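You operate a simulated robot arm through the tools that you are given. There is no shell and no other tool. Be economical: measure what you need, move in short steps, check, and stop when the job is done.

The job below is to be done with a simulated robot arm. You get a single attempt, and the scene is never put back.

JOB
Reseat the crooked piece in the tube grip, then clamp both ends.
Fine: open the lower lever, stand the piece straight on its stop, shut both levers and the guard.
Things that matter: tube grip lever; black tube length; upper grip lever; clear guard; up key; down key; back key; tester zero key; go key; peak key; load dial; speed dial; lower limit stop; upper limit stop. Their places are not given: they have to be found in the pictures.

Only the result counts: the job must be done as asked and must still hold three seconds after the hand-in. Knocking over, shifting, dropping, spilling or breaking anything else fails it.

ROBOT AND FRAMES
A 7-joint arm with a two-finger parallel gripper, fixed in place. Base frame: the origin is at the foot of the arm, x ahead of it, y to its left, z up. Readings come in cm, degrees, newtons and seconds.
Its first joint turns from -66.0 to 66.0 degrees. Payload 2.4 kg.
The tool frame sits at the grasp point between the pads (the TCP): z along the fingers, y along the line on which they close. The tips reach 3 cm beyond it. Largest opening 9.4 cm; finger width 2.8, thickness 1; the body of the gripper, 5 by 9.6 cm, starts 5.5 cm behind the TCP.
Orientation is that of the tool frame in the base frame, as a unit quaternion [w, x, y, z]. With the fingers straight down and closing along the base's y, the tool's x points along the base's -x, its y along +y and its z along -z.

CONTROLS
- The arm moves only by the tool drive_tool. Its argument "series" is a list of rows, each a list of 3 entries, a list of its own where there are three numbers: the shift along the tool's x, y, z in units of 200 mm (1.0 is 200 mm), then the turn, a rotation vector about the tool's x, y, z in units of 180 degrees (1.0 is 180 degrees), then the opening, from 0 (shut) to 1 (fully open). In form: [[[x, y, z], [wx, wy, wz], gripper], ...]. A call has 1 to 20 rows; each row is the pose to reach, as a shift and turn from the pose commanded when the call began, along the tool's axes at that moment. A call with a number of a shift or a turn outside -1 to 1 is refused whole. Rows are played at 5 a second. More than 5 cm and 8.6 degrees between two rows, or a gripper value outside its range, and nothing of the call is played. A pose out of reach is approached as far as the arm can. The call stops where the force on the tool passes 70 N (or 10 N more than at its start, if that is more) or the arm is blocked; 0.2 s more then pass. The fingers move at their own pace (about 15.3 cm/s each) and stop on an object; they squeeze with about 38 N. The grip force told is the motor's: it shows also when the fingers shut on nothing. Time passes only in rows, and 0.2 s behind the last, so rows that repeat a pose let the fingers close. The reply holds the time, the measured pose of the TCP, the force on the tool along the base axes, the opening and the grip force, in the units named above and with some noise, and new pictures: "pictures" is both (left out), scene, wrist or none.
- Cameras (640 x 400 px; columns grow to the right, rows downward): "scene" is fixed at [4.61, 47.58, 145.14]; the picture's right is [-0.70, -0.71, 0.00], its down [-0.36, 0.36, -0.86] and it looks along [0.61, -0.61, -0.51] (base axes); focal length 310 px, centre (320, 200). "wrist" rides on the gripper at [7.6, 1.4, -10.3] in the tool frame; the picture's right is [-0.18, 0.98, 0.00], its down [-0.75, -0.14, -0.64] and it looks along [-0.63, -0.12, 0.77] (tool axes); focal length 243 px, centre (320, 200).
- locate(camera, pixels): for up to 12 pixels [column, row] of the newest picture of that camera ("zoom" is the newest enlarged one), the place [x, y, z] in the base frame of the surface seen there, good to about 0.2 cm. The clock stands still meanwhile.
- enlarge(camera, box): a new picture of the part [left, top, right, bottom] of that camera's present view, enlarged. The clock stands still meanwhile.
- finish_job(): hands the job in; it is judged then, once.

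Keep the steps short. Do not move on a guess: measure, check each grasp and each placing, and mend mistakes. In all there are 80 turns and 170 pictures (those below and enlarged ones count). Leave the gripper open and the arm clear of the work at the hand-in unless told otherwise, and finish with a single line.

The tools are called after "Request:" as a command line: name --argument value ..., lists and objects as JSON in quotes. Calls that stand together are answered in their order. drive_tool: Moves the arm, as the interface text tells. Its arguments: {"type":"object","properties":{"series":{"type":"array"},"pictures":{"type":"string","enum":["both","scene","wrist","none"]}},"required":["series"]} The other tools are called the same way: locate (camera, pixels) gives the place of the surface under pixels of a picture; enlarge (camera, box) takes an enlarged picture of a part of a camera's view; finish_job () hands the job in.

At the start:

```text
time_s: 0.0
tcp_pos: [31.03, 10.73, 131.1]
tcp_rot: [0.0, 0.0, 1.0, 0.0]
wrist_force: [0.2, 0.3, 0.0]
opening: 9.42
grasp_force: 0.0
```

scene: 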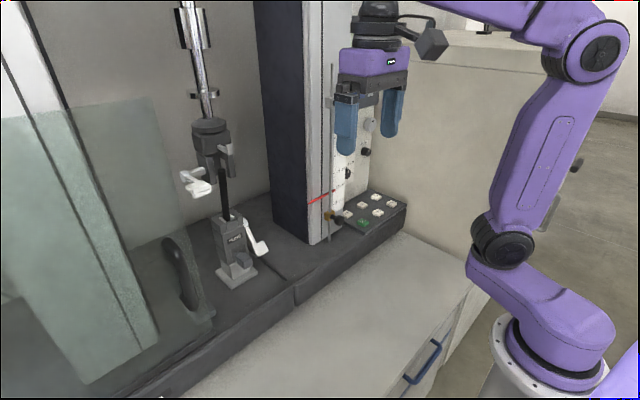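
wrist: 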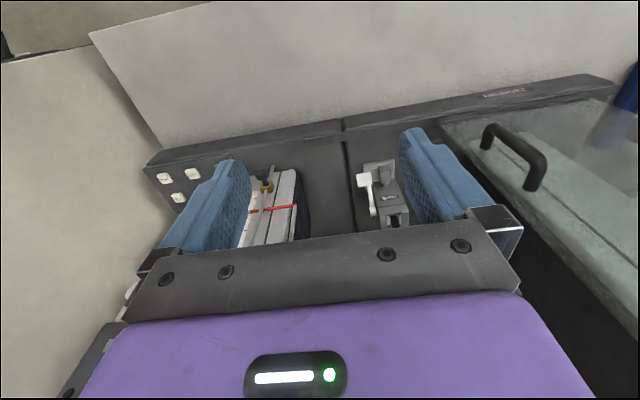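

I see the tester with upper and lower grips near columns 180-270, rows 110-290 of the scene picture. I'll enlarge that area first.

Request:
enlarge --camera "scene" --box '[160, 100, 300, 300]'

Request:
enlarge --camera "scene" --box '[0, 60, 300, 400]'

Request:
enlarge --camera "wrist" --box '[320, 100, 640, 260]'

```text
2.00 times, centred on (230, 200) of scene
```

zoom: 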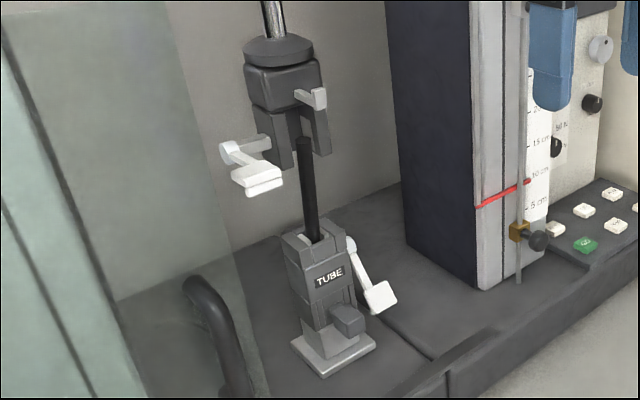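

```text
1.18 times, centred on (150, 230) of scene
```

zoom: 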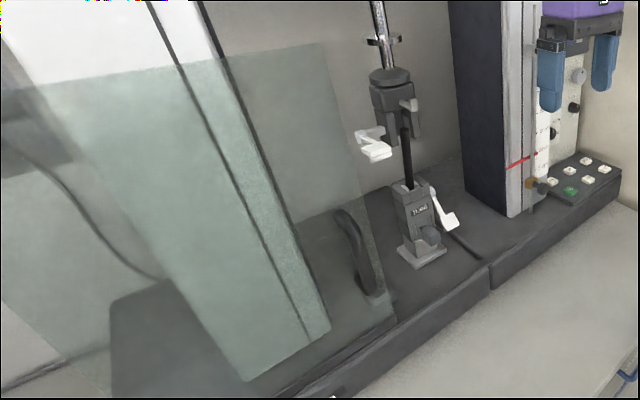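

```text
2.00 times, centred on (480, 180) of wrist
```

zoom: 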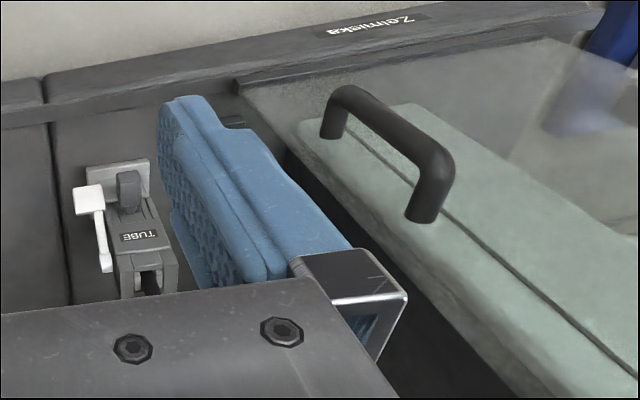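

Now measuring: the column, grip parts, levers, tube, guard and handle.

Request:
enlarge --camera "scene" --box '[160, 100, 300, 300]'

Request:
locate --camera "zoom" --pixels '[[303, 145], [308, 200], [314, 238], [351, 244], [368, 280], [382, 300], [228, 148], [256, 190], [258, 168], [328, 280], [347, 322], [318, 365]]'

Request:
locate --camera "zoom" --pixels '[[200, 282], [230, 330], [240, 390], [190, 220], [100, 200], [40, 250], [288, 245], [290, 85], [310, 97], [280, 150], [320, 140], [450, 350]]'

Request:
locate --camera "scene" --pixels '[[168, 245], [195, 310], [180, 270], [82, 380], [155, 345], [140, 320], [212, 318], [160, 110], [60, 150], [20, 380], [150, 380], [115, 250]]'

```text
2.00 times, centred on (230, 200) of scene
```

zoom: 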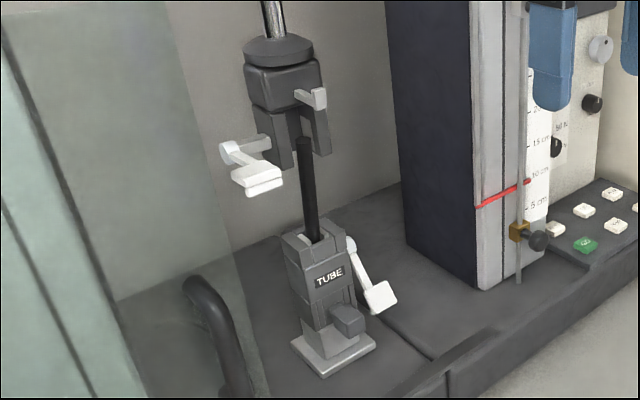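

```text
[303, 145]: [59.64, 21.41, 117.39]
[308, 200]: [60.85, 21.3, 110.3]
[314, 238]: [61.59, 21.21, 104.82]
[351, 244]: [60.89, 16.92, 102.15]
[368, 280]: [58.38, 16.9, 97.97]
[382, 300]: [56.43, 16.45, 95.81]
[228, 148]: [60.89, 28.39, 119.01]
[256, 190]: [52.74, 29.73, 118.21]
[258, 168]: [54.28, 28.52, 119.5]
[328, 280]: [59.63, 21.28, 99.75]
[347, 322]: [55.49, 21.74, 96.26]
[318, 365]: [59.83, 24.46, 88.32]
```

```text
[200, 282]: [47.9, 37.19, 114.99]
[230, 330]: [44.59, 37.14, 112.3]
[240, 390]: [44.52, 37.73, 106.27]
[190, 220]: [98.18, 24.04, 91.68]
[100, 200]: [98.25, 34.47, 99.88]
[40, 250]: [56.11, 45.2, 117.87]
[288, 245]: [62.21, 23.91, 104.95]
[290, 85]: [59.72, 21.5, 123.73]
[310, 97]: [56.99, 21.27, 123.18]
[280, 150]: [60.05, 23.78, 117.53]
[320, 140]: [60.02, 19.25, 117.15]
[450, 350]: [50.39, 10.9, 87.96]
```

```text
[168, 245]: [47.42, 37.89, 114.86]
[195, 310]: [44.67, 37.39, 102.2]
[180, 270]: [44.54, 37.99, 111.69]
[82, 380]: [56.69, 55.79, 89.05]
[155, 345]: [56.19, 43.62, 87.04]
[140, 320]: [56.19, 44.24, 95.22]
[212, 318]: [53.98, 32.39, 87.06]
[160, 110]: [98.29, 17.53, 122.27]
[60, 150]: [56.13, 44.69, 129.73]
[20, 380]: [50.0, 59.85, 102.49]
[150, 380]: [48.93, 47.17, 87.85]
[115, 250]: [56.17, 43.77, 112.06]
```

The lower lever (pivot about [60.9, 16.9, 102]) hangs toward the front. The upper one (pivot about [60.9, 28.4, 119]) points straight out. The tube leans toward the robot by about 9°. I'll tip the tool to horizontal at a safe distance in front for a closer look.

Request:
drive_tool --series '[[[-0.03, 0.03, 0.05], [0, -0.045, 0], 1], [[-0.06, 0.06, 0.11], [0, -0.09, 0], 1], [[-0.09, 0.1, 0.17], [0, -0.135, 0], 1], [[-0.12, 0.13, 0.23], [0, -0.18, 0], 1], [[-0.15, 0.16, 0.29], [0, -0.225, 0], 1], [[-0.18, 0.2, 0.35], [0, -0.27, 0], 1], [[-0.21, 0.23, 0.41], [0, -0.315, 0], 1], [[-0.24, 0.26, 0.47], [0, -0.36, 0], 1], [[-0.27, 0.3, 0.53], [0, -0.405, 0], 1], [[-0.3, 0.33, 0.59], [0, -0.45, 0], 1], [[-0.33, 0.36, 0.65], [0, -0.5, 0], 1], [[-0.35, 0.36, 0.65], [0, -0.5, 0], 1]]'

```text
refused: row 11 steps farther than a row can; nothing moved
```

One row turned too far; I'll even out the steps.

Request:
drive_tool --series '[[[-0.03, 0.03, 0.05], [0, -0.045, 0], 1], [[-0.06, 0.06, 0.11], [0, -0.09, 0], 1], [[-0.09, 0.1, 0.17], [0, -0.135, 0], 1], [[-0.12, 0.13, 0.23], [0, -0.18, 0], 1], [[-0.15, 0.16, 0.29], [0, -0.225, 0], 1], [[-0.18, 0.2, 0.35], [0, -0.27, 0], 1], [[-0.21, 0.23, 0.41], [0, -0.315, 0], 1], [[-0.24, 0.26, 0.47], [0, -0.36, 0], 1], [[-0.27, 0.3, 0.53], [0, -0.405, 0], 1], [[-0.3, 0.33, 0.59], [0, -0.45, 0], 1], [[-0.33, 0.36, 0.65], [0, -0.48, 0], 1], [[-0.35, 0.36, 0.65], [0, -0.5, 0], 1]]'

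```text
time_s: 2.6
tcp_pos: [38.04, 17.99, 118.18]
tcp_rot: [0.707, 0.0, 0.707, 0.0]
wrist_force: [0.8, 0.7, 0.3]
opening: 9.41
grasp_force: 0.0
```

scene: 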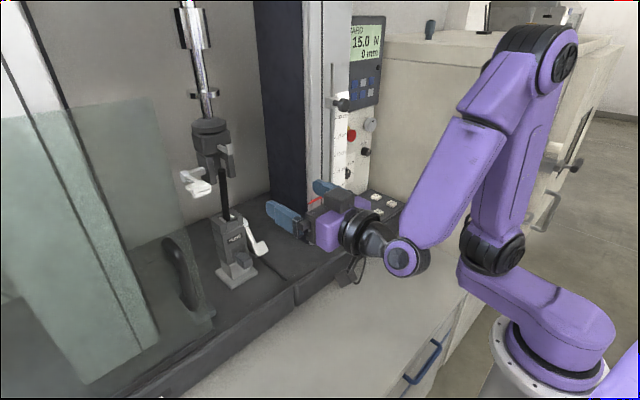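
wrist: 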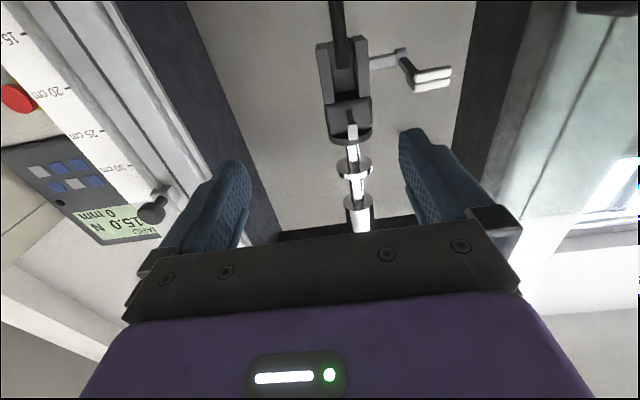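

Request:
enlarge --camera "wrist" --box '[280, 0, 500, 140]'

Request:
enlarge --camera "scene" --box '[170, 100, 290, 175]'

Request:
enlarge --camera "scene" --box '[190, 200, 290, 300]'

```text
2.86 times, centred on (390, 70) of wrist
```

zoom: 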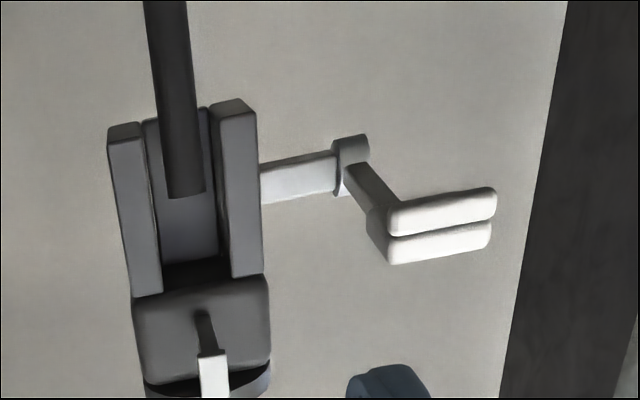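

```text
5.33 times, centred on (230, 138) of scene
```

zoom: 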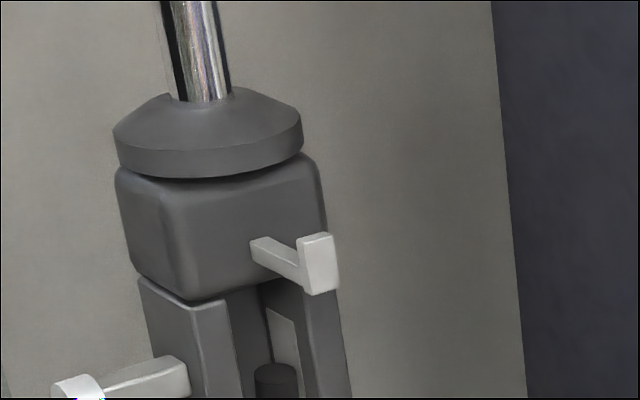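

```text
4.00 times, centred on (240, 250) of scene
```

zoom: 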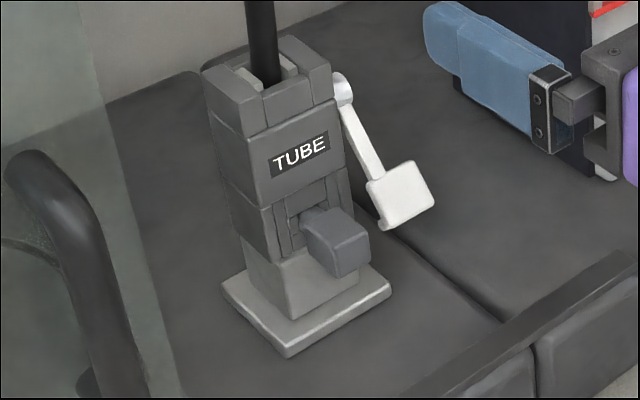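

Request:
locate --camera "zoom" --pixels '[[265, 78], [262, 30], [208, 75], [248, 108], [328, 72], [290, 42], [262, 140], [340, 145], [340, 250], [330, 215], [342, 88], [402, 195]]'

Request:
locate --camera "zoom" --pixels '[[360, 150], [375, 178], [420, 165], [432, 205], [385, 228], [370, 185], [318, 232], [245, 72], [250, 60], [290, 70], [288, 350], [390, 285]]'

Request:
enlarge --camera "scene" --box '[170, 100, 290, 200]'

```text
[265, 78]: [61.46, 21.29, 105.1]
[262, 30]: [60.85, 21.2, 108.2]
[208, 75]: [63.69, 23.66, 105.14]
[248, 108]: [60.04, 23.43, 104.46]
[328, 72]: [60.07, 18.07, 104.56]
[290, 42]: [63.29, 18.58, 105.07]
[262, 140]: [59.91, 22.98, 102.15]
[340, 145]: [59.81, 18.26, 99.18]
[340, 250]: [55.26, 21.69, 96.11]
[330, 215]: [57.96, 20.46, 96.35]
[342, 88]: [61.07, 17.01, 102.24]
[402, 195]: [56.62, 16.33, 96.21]
```

```text
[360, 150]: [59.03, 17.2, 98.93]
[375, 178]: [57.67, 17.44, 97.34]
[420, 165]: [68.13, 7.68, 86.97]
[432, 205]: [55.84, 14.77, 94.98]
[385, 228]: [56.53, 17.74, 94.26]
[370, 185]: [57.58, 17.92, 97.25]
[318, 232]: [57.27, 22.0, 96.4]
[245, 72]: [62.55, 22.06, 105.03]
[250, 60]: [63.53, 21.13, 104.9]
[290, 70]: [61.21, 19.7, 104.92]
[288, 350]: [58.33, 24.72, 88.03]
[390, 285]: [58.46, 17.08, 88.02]
```

```text
4.00 times, centred on (230, 150) of scene
```

zoom: 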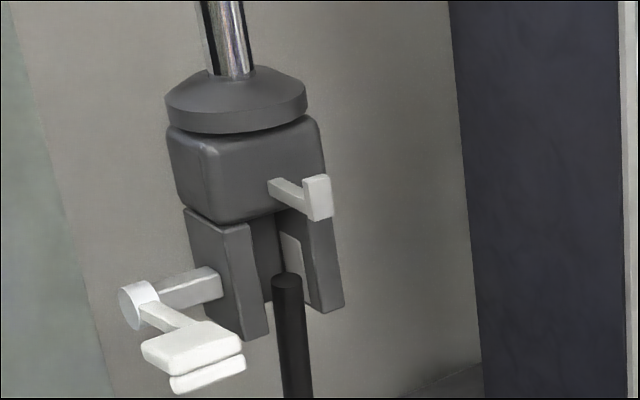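

Request:
locate --camera "zoom" --pixels '[[288, 278], [288, 300], [295, 380], [254, 230], [268, 335], [188, 212], [280, 216], [325, 308], [342, 300], [235, 40], [292, 240], [262, 240]]'

Request:
locate --camera "zoom" --pixels '[[125, 300], [150, 290], [165, 318], [195, 340], [145, 345], [240, 345], [180, 388], [200, 280], [280, 190], [320, 200], [200, 160], [180, 380]]'

Request:
locate --camera "wrist" --pixels '[[322, 100], [325, 46], [361, 95], [361, 40], [345, 80], [342, 65], [338, 10], [352, 132], [432, 75], [402, 50], [385, 60], [412, 70]]'

```text
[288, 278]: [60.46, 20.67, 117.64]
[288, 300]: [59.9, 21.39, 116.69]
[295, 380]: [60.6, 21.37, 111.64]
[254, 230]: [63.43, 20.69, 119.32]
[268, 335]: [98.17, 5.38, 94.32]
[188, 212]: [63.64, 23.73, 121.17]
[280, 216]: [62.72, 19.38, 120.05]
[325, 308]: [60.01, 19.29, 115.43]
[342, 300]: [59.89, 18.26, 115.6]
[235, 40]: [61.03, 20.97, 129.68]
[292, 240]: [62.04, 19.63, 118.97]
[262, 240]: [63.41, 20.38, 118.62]
```

```text
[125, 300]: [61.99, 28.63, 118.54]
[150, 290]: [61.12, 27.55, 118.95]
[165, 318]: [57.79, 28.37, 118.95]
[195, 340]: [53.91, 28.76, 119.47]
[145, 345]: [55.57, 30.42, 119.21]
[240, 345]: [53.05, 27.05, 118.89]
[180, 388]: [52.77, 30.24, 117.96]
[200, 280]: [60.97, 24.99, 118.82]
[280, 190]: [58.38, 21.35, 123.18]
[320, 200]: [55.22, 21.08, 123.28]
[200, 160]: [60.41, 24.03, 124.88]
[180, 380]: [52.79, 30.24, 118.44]
```

```text
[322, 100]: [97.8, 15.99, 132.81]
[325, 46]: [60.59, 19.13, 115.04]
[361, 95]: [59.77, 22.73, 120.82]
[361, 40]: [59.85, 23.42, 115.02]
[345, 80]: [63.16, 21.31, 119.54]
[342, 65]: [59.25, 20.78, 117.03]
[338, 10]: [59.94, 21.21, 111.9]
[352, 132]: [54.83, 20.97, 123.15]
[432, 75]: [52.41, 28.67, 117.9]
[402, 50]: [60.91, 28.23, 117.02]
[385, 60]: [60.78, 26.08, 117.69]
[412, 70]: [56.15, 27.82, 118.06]
```

Measured: the lower lever's paddle is centred near [56.6, 16.3, 95.8], about 3 cm wide in y. The lower grip is centred at x≈62, y≈21. I'll pitch the tool 45° down and move to a stand-off in front of the paddle, with the fingers partly closed.

Request:
drive_tool --series '[[[0.13, -0.014, 0.1], [0, 0.042, 0], 0.47], [[0.27, -0.028, 0.2], [0, 0.084, 0], 0.47], [[0.4, -0.042, 0.3], [0, 0.126, 0], 0.47], [[0.54, -0.056, 0.41], [0, 0.168, 0], 0.47], [[0.67, -0.07, 0.52], [0, 0.21, 0], 0.47], [[0.81, -0.085, 0.623], [0, 0.25, 0], 0.47]]'

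```text
time_s: 4.0
tcp_pos: [50.65, 16.32, 101.82]
tcp_rot: [0.382, 0.0, 0.924, 0.0]
wrist_force: [0.8, 0.2, 0.1]
opening: 4.43
grasp_force: 0.1
```

scene: 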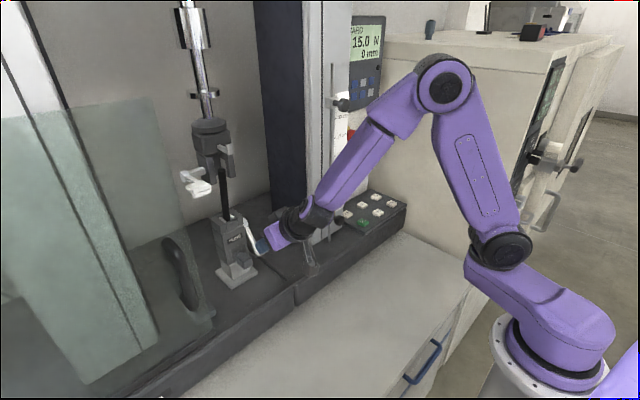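
wrist: 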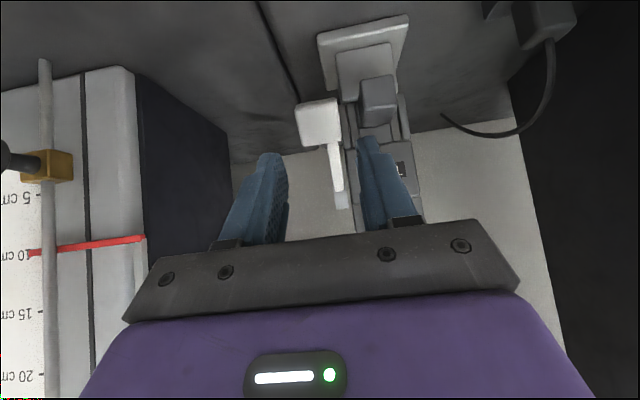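

The paddle sits at wrist pixels (298-340, 98-145), between the fingers. I'll measure its edges before closing in.

Request:
locate --camera "wrist" --pixels '[[300, 110], [338, 104], [304, 142], [340, 138], [320, 122], [338, 175], [342, 205], [378, 90], [362, 95], [375, 120], [353, 110]]'

Request:
enlarge --camera "wrist" --box '[270, 10, 430, 210]'

```text
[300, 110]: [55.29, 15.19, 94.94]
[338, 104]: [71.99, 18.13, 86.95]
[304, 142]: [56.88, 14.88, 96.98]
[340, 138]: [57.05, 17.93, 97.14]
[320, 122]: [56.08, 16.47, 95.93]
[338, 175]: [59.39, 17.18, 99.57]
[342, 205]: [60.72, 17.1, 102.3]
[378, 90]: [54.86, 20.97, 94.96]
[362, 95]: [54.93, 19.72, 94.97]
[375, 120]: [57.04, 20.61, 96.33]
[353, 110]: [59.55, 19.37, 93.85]
```

```text
2.00 times, centred on (350, 110) of wrist
```

zoom: 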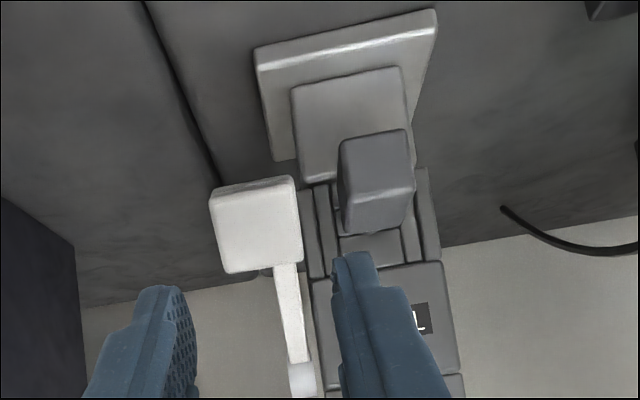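

The paddle spans y 14.9-17.95 and the knob's left edge is at y≈19.65. I'll approach at y=16.1 so the left finger fits the gap, then close.

Request:
drive_tool --series '[[[0.0, -0.011, 0.12], [0, 0, 0], 0.47], [[0.005, -0.011, 0.23], [0, 0, 0], 0.47], [[0.01, -0.011, 0.33], [0, 0, 0], 0.47], [[0.01, -0.011, 0.33], [0, 0, 0], 0.47]]'

```text
time_s: 5.0
tcp_pos: [55.12, 16.18, 96.81]
tcp_rot: [0.383, -0.001, 0.924, 0.001]
wrist_force: [-0.1, 0.6, 0.9]
opening: 4.44
grasp_force: 0.0
```

scene: 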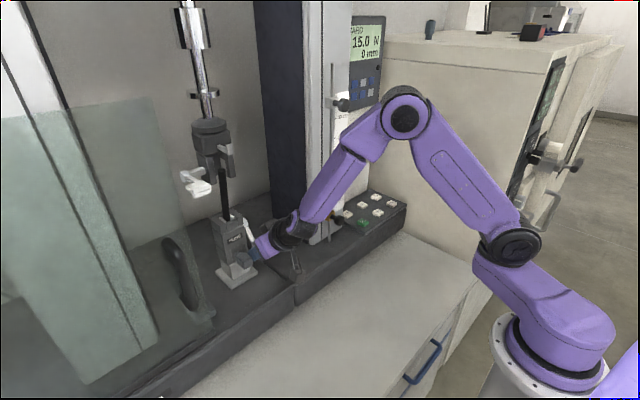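
wrist: 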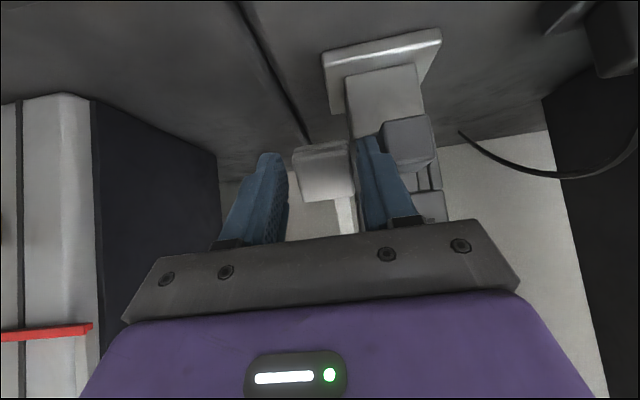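

The fingers straddle the paddle with no contact. I'll centre by 0.2 cm and close.

Request:
drive_tool --series '[[[0, 0.01, 0], [0, 0, 0], 0.4], [[0, 0.01, 0], [0, 0, 0], 0.3], [[0, 0.01, 0], [0, 0, 0], 0.28], [[0, 0.01, 0], [0, 0, 0], 0.28]]' --pictures "wrist"

```text
time_s: 6.0
tcp_pos: [54.93, 16.21, 96.88]
tcp_rot: [0.383, 0.0, 0.924, 0.0]
wrist_force: [0.0, -1.5, 0.0]
opening: 3.29
grasp_force: 38.2
```

wrist: 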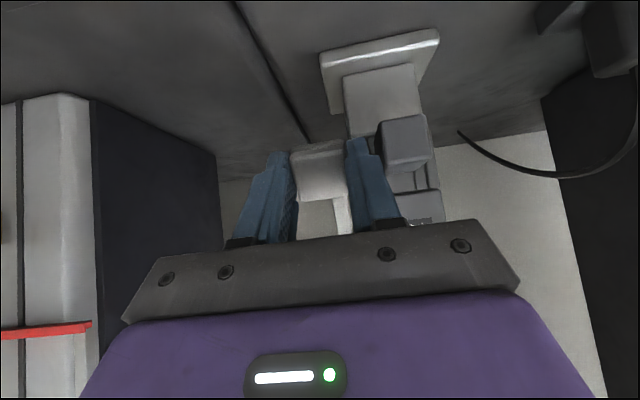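

The grip holds at 3.29 cm. I'll swing it 15° upward and outward about the pivot as a test.

Request:
drive_tool --series '[[[-0.003, 0, -0.026], [0, 0.0208, 0], 0.28], [[-0.0065, 0, -0.0521], [0, 0.0417, 0], 0.28], [[-0.012, 0, -0.078], [0, 0.0625, 0], 0.28], [[-0.0196, 0, -0.103], [0, 0.0833, 0], 0.28], [[-0.0196, 0, -0.103], [0, 0.0833, 0], 0.28]]'

```text
time_s: 7.2
tcp_pos: [53.81, 16.2, 98.78]
tcp_rot: [0.26, 0.001, 0.966, 0.001]
wrist_force: [2.4, -1.5, 4.0]
opening: 3.31
grasp_force: 37.9
```

scene: 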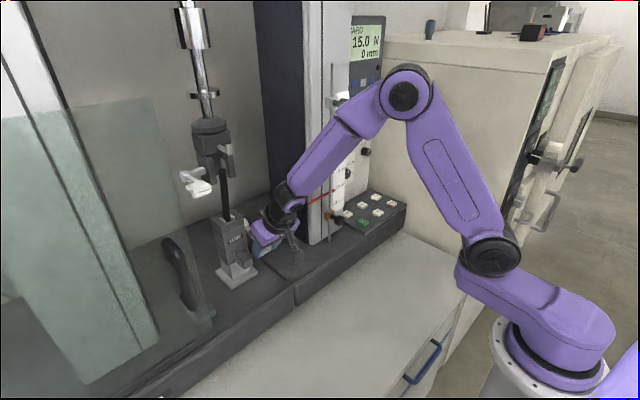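
wrist: 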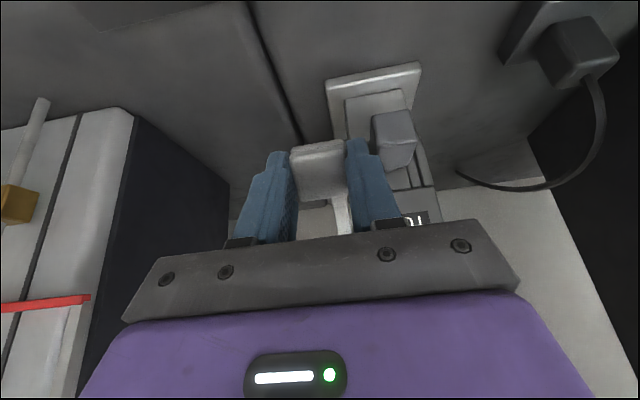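

Little force, and the lever follows. Continuing another 30° along the arc.

Request:
drive_tool --series '[[[-0.005, 0, -0.0345], [0, 0.0278, 0], 0.28], [[-0.0115, 0, -0.0685], [0, 0.0556, 0], 0.28], [[-0.022, 0, -0.102], [0, 0.0833, 0], 0.28], [[-0.0348, 0, -0.1338], [0, 0.1111, 0], 0.28], [[-0.051, 0, -0.165], [0, 0.1389, 0], 0.28], [[-0.069, 0, -0.194], [0, 0.1667, 0], 0.28], [[-0.069, 0, -0.194], [0, 0.1667, 0], 0.28]]'

```text
time_s: 8.8
tcp_pos: [53.36, 16.25, 102.82]
tcp_rot: [0.003, 0.0, 1.0, 0.001]
wrist_force: [16.1, 1.0, 7.4]
opening: 3.3
grasp_force: 38.4
```

scene: 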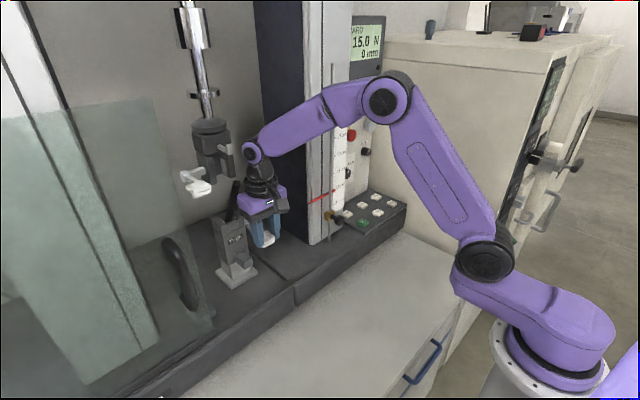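
wrist: 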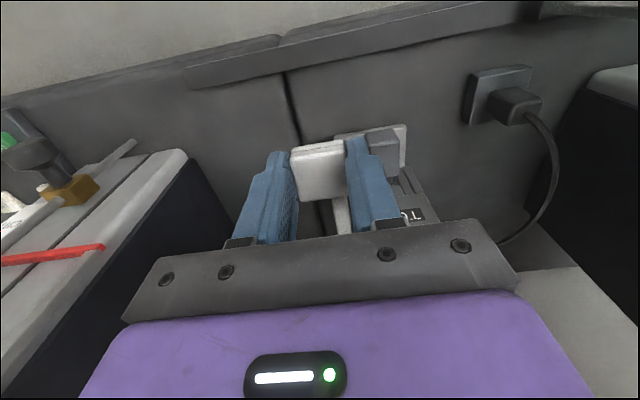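

The force is 16 N in x and the tube seems to have tilted further. Let me look.

Request:
enlarge --camera "scene" --box '[180, 120, 300, 290]'

Request:
locate --camera "zoom" --pixels '[[305, 155], [305, 170], [298, 215], [290, 250], [292, 145]]'

```text
2.35 times, centred on (240, 205) of scene
```

zoom: 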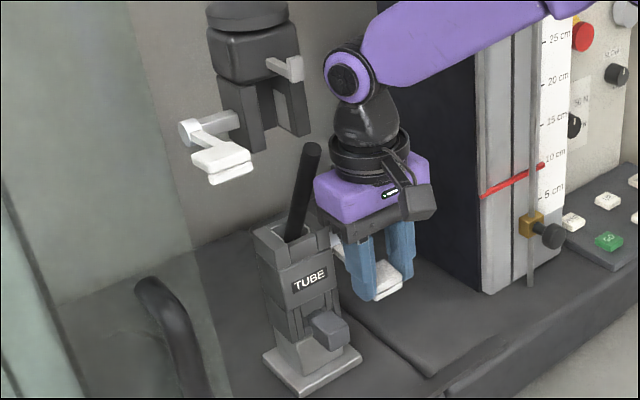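

```text
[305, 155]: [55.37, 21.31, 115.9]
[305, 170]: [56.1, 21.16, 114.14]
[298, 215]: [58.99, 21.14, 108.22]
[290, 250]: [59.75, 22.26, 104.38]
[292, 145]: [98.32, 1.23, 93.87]
```

The lower grip is open now and the tube leans about 25° toward the robot, held by the socket rim. The x force looks like a small radius mismatch. I'll release the paddle and back straight out toward the robot.

Request:
drive_tool --series '[[[-0.01, 0, 0], [0, 0, 0], 0.48], [[-0.01, 0, 0], [0, 0, 0], 0.48], [[0.05, 0, 0], [0, 0, 0], 0.48], [[0.1, 0, 0], [0, 0, 0], 0.48], [[0.2, 0, 0], [0, 0, 0], 0.48], [[0.35, 0, 0], [0, 0, 0], 0.48], [[0.5, 0, 0], [0, 0, 0], 0.48]]'

Request:
enlarge --camera "scene" --box '[180, 120, 300, 290]'

```text
time_s: 10.4
tcp_pos: [43.09, 16.26, 102.7]
tcp_rot: [0.0, 0.001, 1.0, 0.0]
wrist_force: [-0.8, -0.6, -0.2]
opening: 4.52
grasp_force: 0.2
```

scene: 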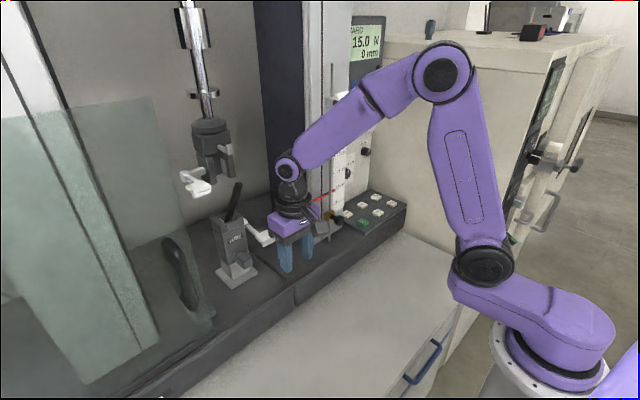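
wrist: 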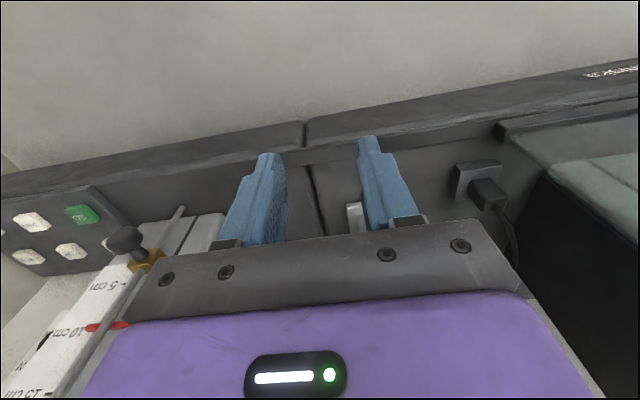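

```text
2.35 times, centred on (240, 205) of scene
```

zoom: 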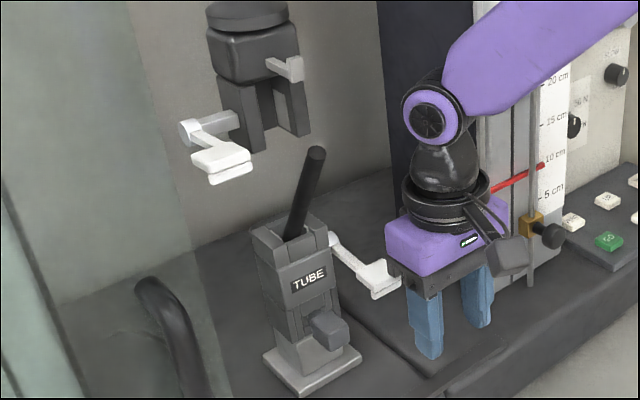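

The lever stayed up and the tube leans stably. I'll measure both.

Request:
enlarge --camera "scene" --box '[200, 170, 280, 250]'

Request:
locate --camera "zoom" --pixels '[[305, 67], [300, 90], [280, 150], [265, 200], [248, 245], [378, 255], [410, 290], [450, 325], [448, 355], [318, 230], [230, 260], [500, 350]]'

```text
5.00 times, centred on (240, 210) of scene
```

zoom: 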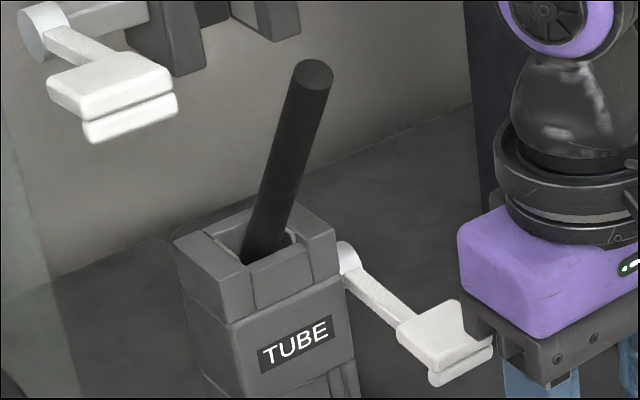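

```text
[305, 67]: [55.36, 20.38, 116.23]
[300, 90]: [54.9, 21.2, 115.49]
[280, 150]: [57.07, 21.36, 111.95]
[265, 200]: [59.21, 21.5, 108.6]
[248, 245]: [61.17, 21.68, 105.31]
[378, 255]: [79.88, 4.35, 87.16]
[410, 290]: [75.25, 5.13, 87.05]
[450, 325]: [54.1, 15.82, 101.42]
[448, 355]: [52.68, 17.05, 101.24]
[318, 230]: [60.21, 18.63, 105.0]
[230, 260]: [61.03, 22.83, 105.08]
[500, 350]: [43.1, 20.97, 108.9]
```

The lower lever now sits within about 10° of horizontal, so it's open. The tube axis passes near [62, 20.9, 105] and leans about 31°. I'll tip the tool to point forward and 12° up, at a stand-off in front of the tube.

Request:
drive_tool --series '[[[-0.02, 0.02, -0.023], [0, -0.0472, 0], 0.55], [[-0.04, 0.04, -0.047], [0, -0.0944, 0], 0.55], [[-0.06, 0.06, -0.07], [0, -0.1417, 0], 0.55], [[-0.08, 0.08, -0.093], [0, -0.1889, 0], 0.55], [[-0.1, 0.1, -0.117], [0, -0.2361, 0], 0.55], [[-0.12, 0.12, -0.14], [0, -0.2833, 0], 0.55], [[-0.14, 0.14, -0.163], [0, -0.3306, 0], 0.55], [[-0.16, 0.16, -0.187], [0, -0.3778, 0], 0.55], [[-0.18, 0.18, -0.21], [0, -0.425, 0], 0.55], [[-0.2, 0.2, -0.233], [0, -0.4722, 0], 0.55], [[-0.22, 0.22, -0.257], [0, -0.5194, 0], 0.55], [[-0.245, 0.23, -0.28], [0, -0.5667, 0], 0.55], [[-0.245, 0.23, -0.28], [0, -0.5667, 0], 0.55]]'

```text
time_s: 13.2
tcp_pos: [48.11, 20.91, 108.43]
tcp_rot: [0.778, 0.0, 0.628, 0.0]
wrist_force: [-0.3, -0.7, -0.4]
opening: 5.17
grasp_force: 0.1
```

scene: 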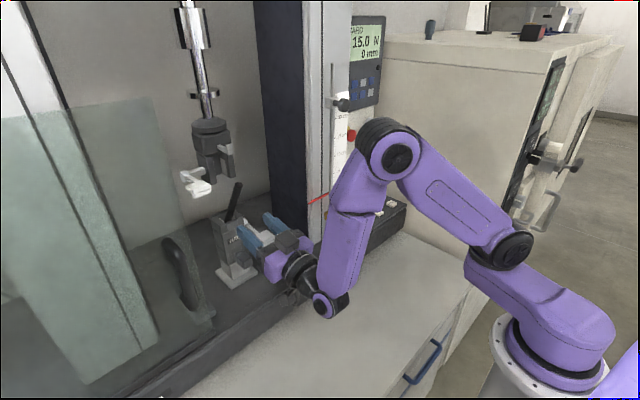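
wrist: 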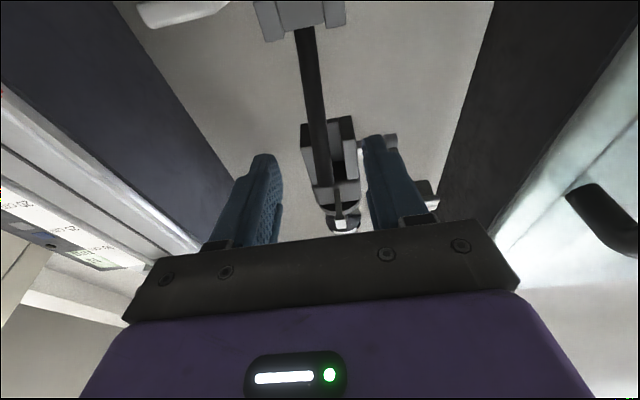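

The tube lies between the fingers. A quick check of its position from the wrist view before moving in.

Request:
locate --camera "wrist" --pixels '[[302, 40], [310, 80], [316, 120], [321, 160], [325, 200], [305, 80], [318, 80]]'

```text
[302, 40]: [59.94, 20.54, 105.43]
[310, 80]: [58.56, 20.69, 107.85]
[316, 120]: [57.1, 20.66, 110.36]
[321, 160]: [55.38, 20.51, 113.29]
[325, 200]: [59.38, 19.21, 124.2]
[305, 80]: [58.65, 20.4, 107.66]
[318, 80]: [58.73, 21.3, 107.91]
```

The tube axis is near x≈58, y≈20.75 at z≈110.6. Moving in and closing on it.

Request:
drive_tool --series '[[[0, -0.005, 0.15], [0, 0, 0], 0.55], [[0, -0.006, 0.3], [0, 0, 0], 0.55], [[0, -0.007, 0.42], [0, 0, 0], 0.55], [[0, -0.007, 0.5165], [0, 0, 0], 0.55], [[0, -0.007, 0.5165], [0, 0, 0], 0.55], [[0, -0.007, 0.5165], [0, 0, 0], 0.3], [[0, -0.007, 0.5165], [0, 0, 0], 0.1], [[0, -0.007, 0.5165], [0, 0, 0], 0.1]]'

Request:
enlarge --camera "scene" --box '[180, 120, 300, 290]'

```text
time_s: 15.0
tcp_pos: [58.23, 20.85, 110.54]
tcp_rot: [0.777, 0.0, 0.629, 0.0]
wrist_force: [0.4, 1.2, -0.5]
opening: 1.85
grasp_force: 30.1
```

scene: 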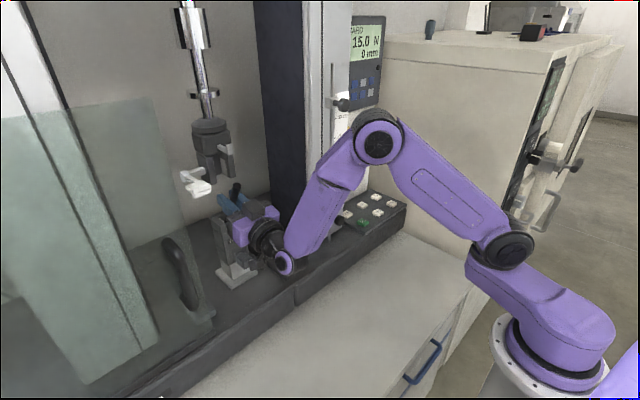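
wrist: 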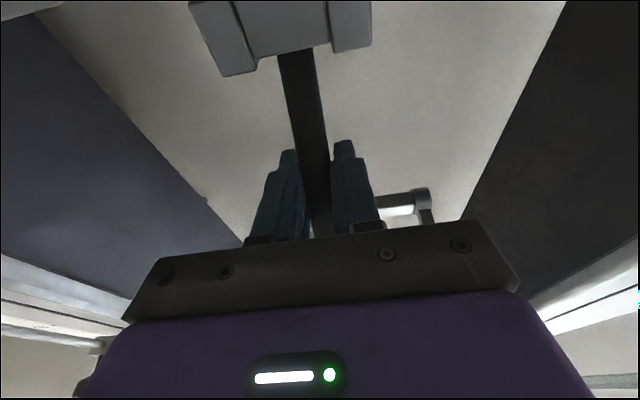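

```text
2.35 times, centred on (240, 205) of scene
```

zoom: 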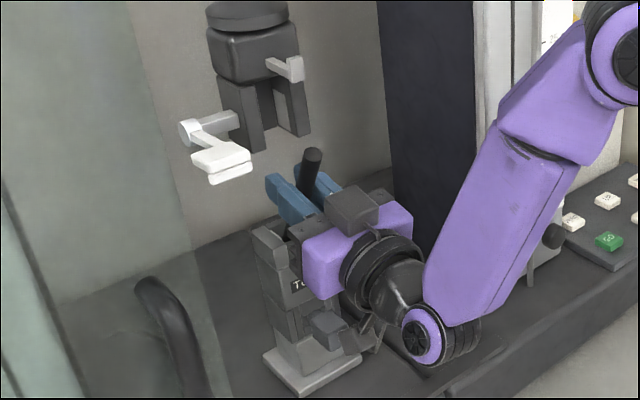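

It's gripped at 1.85 cm. I'll measure the tube's lower part, its top and the grip in the current views.

Request:
locate --camera "wrist" --pixels '[[297, 65], [303, 100], [309, 135], [314, 170], [318, 210], [260, 70], [310, 45], [238, 70], [350, 45], [290, 25]]'

Request:
locate --camera "zoom" --pixels '[[312, 155], [308, 175], [313, 185], [265, 235], [275, 245], [285, 225]]'

```text
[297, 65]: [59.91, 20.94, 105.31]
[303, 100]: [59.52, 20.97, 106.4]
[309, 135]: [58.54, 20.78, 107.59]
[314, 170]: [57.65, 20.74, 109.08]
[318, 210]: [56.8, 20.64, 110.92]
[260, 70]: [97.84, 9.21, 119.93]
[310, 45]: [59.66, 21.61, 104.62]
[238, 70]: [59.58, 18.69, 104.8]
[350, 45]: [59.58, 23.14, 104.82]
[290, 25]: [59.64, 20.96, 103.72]
```

```text
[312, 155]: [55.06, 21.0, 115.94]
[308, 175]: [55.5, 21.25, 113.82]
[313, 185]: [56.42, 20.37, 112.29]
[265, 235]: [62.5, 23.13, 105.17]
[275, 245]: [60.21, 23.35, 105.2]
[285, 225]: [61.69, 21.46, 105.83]
```

The tube leans 31° and its axis lies 0.4 cm in front of the TCP. I'll lift it slightly along its own axis and swing it halfway upright about the socket mouth.

Request:
drive_tool --series '[[[-0.024, 0, -0.008], [0, 0, 0], 0.08], [[-0.027, 0.001, 0.02], [0, 0.0215, 0], 0.08], [[-0.0306, 0.002, 0.0484], [0, 0.0431, 0], 0.08], [[-0.036, 0.003, 0.076], [0, 0.0646, 0], 0.08], [[-0.0417, 0.004, 0.1045], [0, 0.0861, 0], 0.08], [[-0.0417, 0.004, 0.1045], [0, 0.0861, 0], 0.08]]'

Request:
enlarge --camera "scene" --box '[180, 120, 300, 290]'

```text
time_s: 16.4
tcp_pos: [60.07, 20.89, 111.8]
tcp_rot: [0.685, 0.0, 0.728, 0.0]
wrist_force: [0.2, -0.5, -0.5]
opening: 1.85
grasp_force: 30.6
```

scene: 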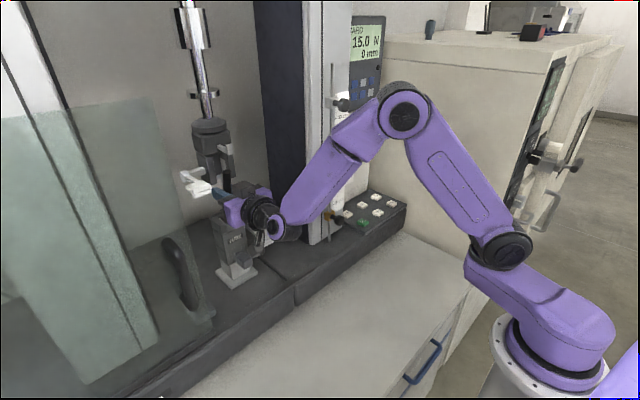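
wrist: 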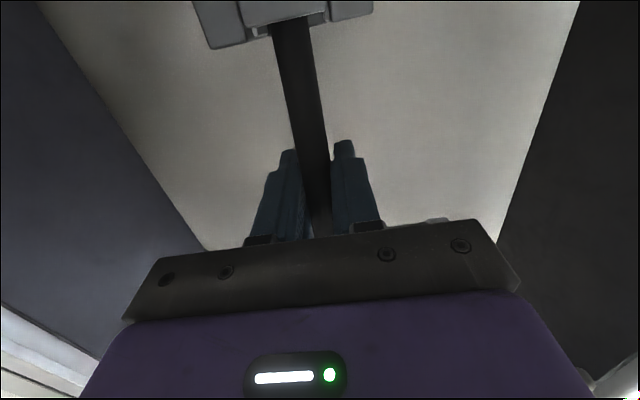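

```text
2.35 times, centred on (240, 205) of scene
```

zoom: 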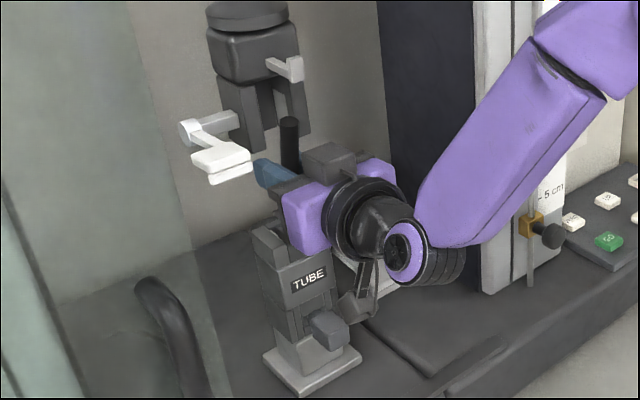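

No force, and the tube swings freely. Completing the swing to vertical.

Request:
drive_tool --series '[[[-0.005, 0, 0.028], [0, 0.0215, 0], 0.08], [[-0.01, 0, 0.057], [0, 0.0431, 0], 0.08], [[-0.012, 0, 0.086], [0, 0.0646, 0], 0.08], [[-0.014, 0, 0.1149], [0, 0.0861, 0], 0.08], [[-0.014, 0, 0.1149], [0, 0.0861, 0], 0.08]]'

Request:
enlarge --camera "scene" --box '[180, 120, 300, 290]'

Request:
enlarge --camera "wrist" --box '[200, 0, 420, 240]'

```text
time_s: 17.6
tcp_pos: [62.16, 20.82, 112.03]
tcp_rot: [0.581, -0.001, 0.814, 0.001]
wrist_force: [0.4, 0.4, 0.0]
opening: 1.86
grasp_force: 30.4
```

scene: 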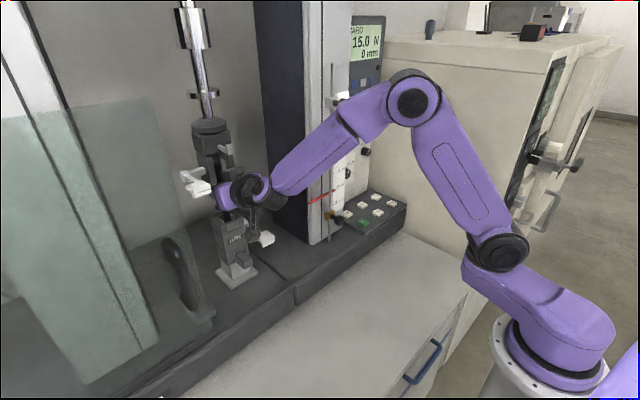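
wrist: 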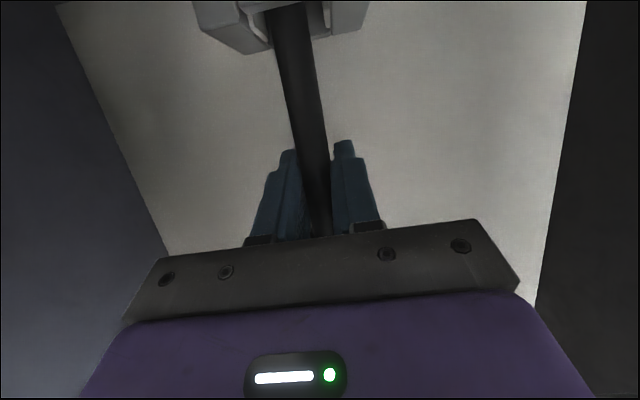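

```text
2.35 times, centred on (240, 205) of scene
```

zoom: 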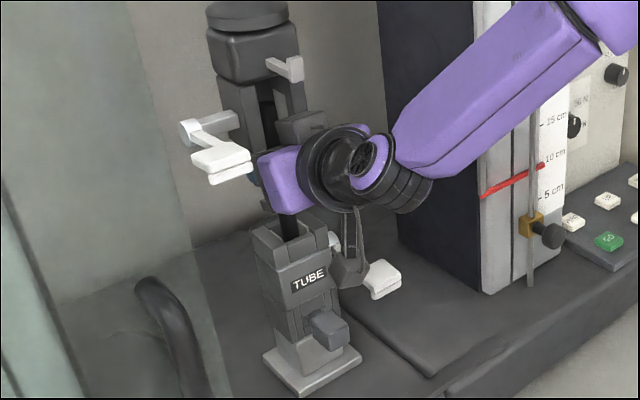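

```text
1.67 times, centred on (310, 120) of wrist
```

zoom: 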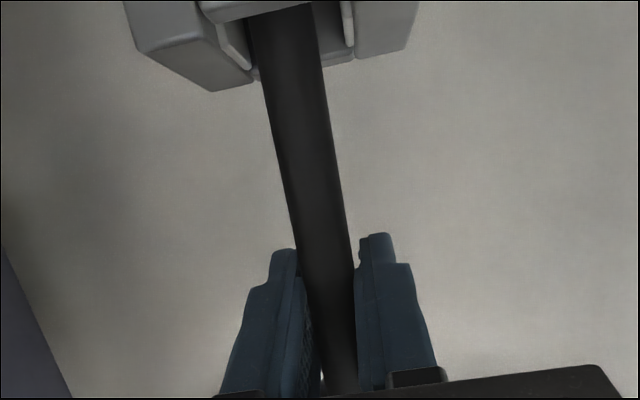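

Request:
locate --camera "zoom" --pixels '[[285, 40], [295, 90], [305, 140], [315, 190], [325, 240], [330, 300], [335, 350], [290, 65], [260, 60], [330, 60], [235, 30], [348, 20]]'

Request:
locate --camera "scene" --pixels '[[226, 214], [227, 218], [213, 152], [212, 158], [210, 163], [221, 222], [233, 214]]'

```text
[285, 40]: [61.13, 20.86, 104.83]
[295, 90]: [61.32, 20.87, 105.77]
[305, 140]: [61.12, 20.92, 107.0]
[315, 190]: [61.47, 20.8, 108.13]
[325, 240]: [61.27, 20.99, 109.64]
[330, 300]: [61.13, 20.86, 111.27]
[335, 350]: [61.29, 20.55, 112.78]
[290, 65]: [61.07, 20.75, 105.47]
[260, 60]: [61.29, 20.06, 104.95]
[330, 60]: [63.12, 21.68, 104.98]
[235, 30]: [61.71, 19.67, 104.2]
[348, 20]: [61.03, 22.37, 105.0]
```

```text
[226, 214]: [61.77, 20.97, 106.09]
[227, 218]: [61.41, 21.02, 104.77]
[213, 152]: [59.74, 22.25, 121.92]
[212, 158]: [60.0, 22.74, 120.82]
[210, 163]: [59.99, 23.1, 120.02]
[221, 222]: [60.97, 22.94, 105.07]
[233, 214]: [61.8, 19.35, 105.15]
```

The tube's front face is at x≈61.2 from z=105 to 113, so it's vertical and centred at about [62.05, 20.9]. I'll lower it in small steps, watching the force for the stop.

Request:
drive_tool --series '[[[0.0142, 0, 0.0049], [0, 0, 0], 0.08], [[0.0284, 0, 0.0098], [0, 0, 0], 0.08], [[0.0284, 0, 0.0098], [0, 0, 0], 0.08]]' --pictures "none"

```text
time_s: 18.4
tcp_pos: [62.23, 20.84, 111.39]
tcp_rot: [0.581, 0.0, 0.814, -0.001]
wrist_force: [-0.2, 0.3, -0.1]
opening: 1.86
grasp_force: 29.7
```

Request:
drive_tool --series '[[[0.0095, 0, 0.0033], [0, 0, 0], 0.08], [[0.0142, 0, 0.0049], [0, 0, 0], 0.08], [[0.0142, 0, 0.0049], [0, 0, 0], 0.08]]' --pictures "none"

```text
time_s: 19.2
tcp_pos: [62.44, 20.79, 111.34]
tcp_rot: [0.584, 0.001, 0.812, 0.0]
wrist_force: [-3.0, 0.4, 20.3]
opening: 1.85
grasp_force: 30.0
```

The force rose by 20 N at z≈111.3, so the tube is on its stop. I'll ease the pressure off and check that it's vertical.

Request:
drive_tool --series '[[[-0.006, 0, -0.002], [0, 0, 0], 0.08], [[-0.0118, 0, -0.0041], [0, 0, 0], 0.08], [[-0.0118, 0, -0.0041], [0, 0, 0], 0.08]]'

Request:
enlarge --camera "wrist" --box '[240, 0, 380, 240]'

Request:
locate --camera "zoom" --pixels '[[282, 15], [286, 50], [290, 70], [293, 90], [300, 120], [306, 145], [311, 170], [316, 195], [321, 220], [325, 250], [328, 280], [332, 310]]'

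```text
time_s: 20.0
tcp_pos: [62.34, 20.87, 111.23]
tcp_rot: [0.581, 0.0, 0.814, 0.0]
wrist_force: [2.0, 1.8, 14.4]
opening: 1.87
grasp_force: 29.9
```

scene: 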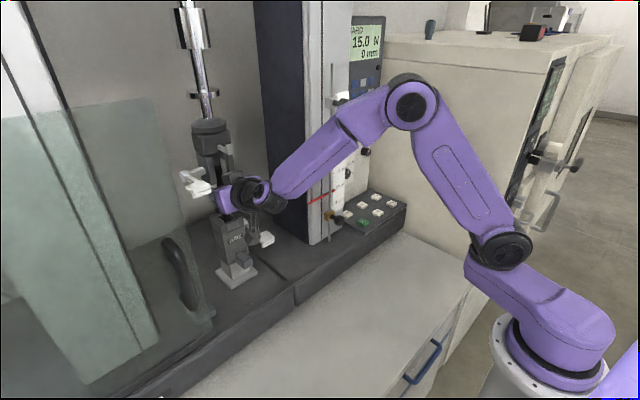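
wrist: 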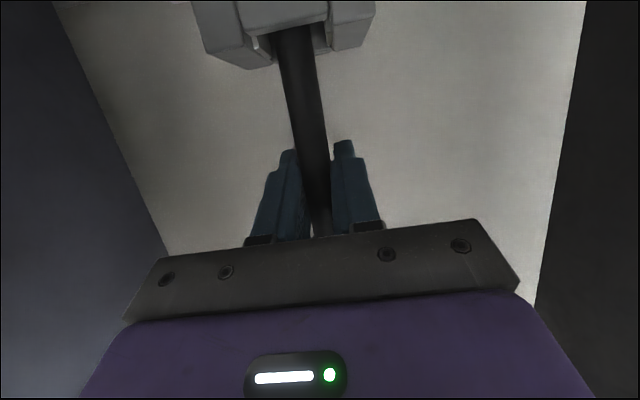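

```text
1.67 times, centred on (310, 120) of wrist
```

zoom: 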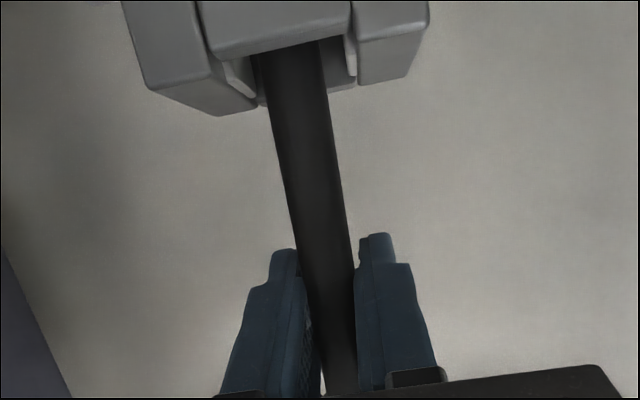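

```text
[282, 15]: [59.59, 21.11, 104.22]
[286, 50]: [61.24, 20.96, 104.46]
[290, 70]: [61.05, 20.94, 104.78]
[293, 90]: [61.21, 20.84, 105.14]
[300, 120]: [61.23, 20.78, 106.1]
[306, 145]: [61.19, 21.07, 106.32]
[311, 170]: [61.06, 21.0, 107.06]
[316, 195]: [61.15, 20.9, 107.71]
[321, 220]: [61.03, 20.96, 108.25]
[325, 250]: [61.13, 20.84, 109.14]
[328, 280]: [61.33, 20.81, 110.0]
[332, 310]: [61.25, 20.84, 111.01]
```

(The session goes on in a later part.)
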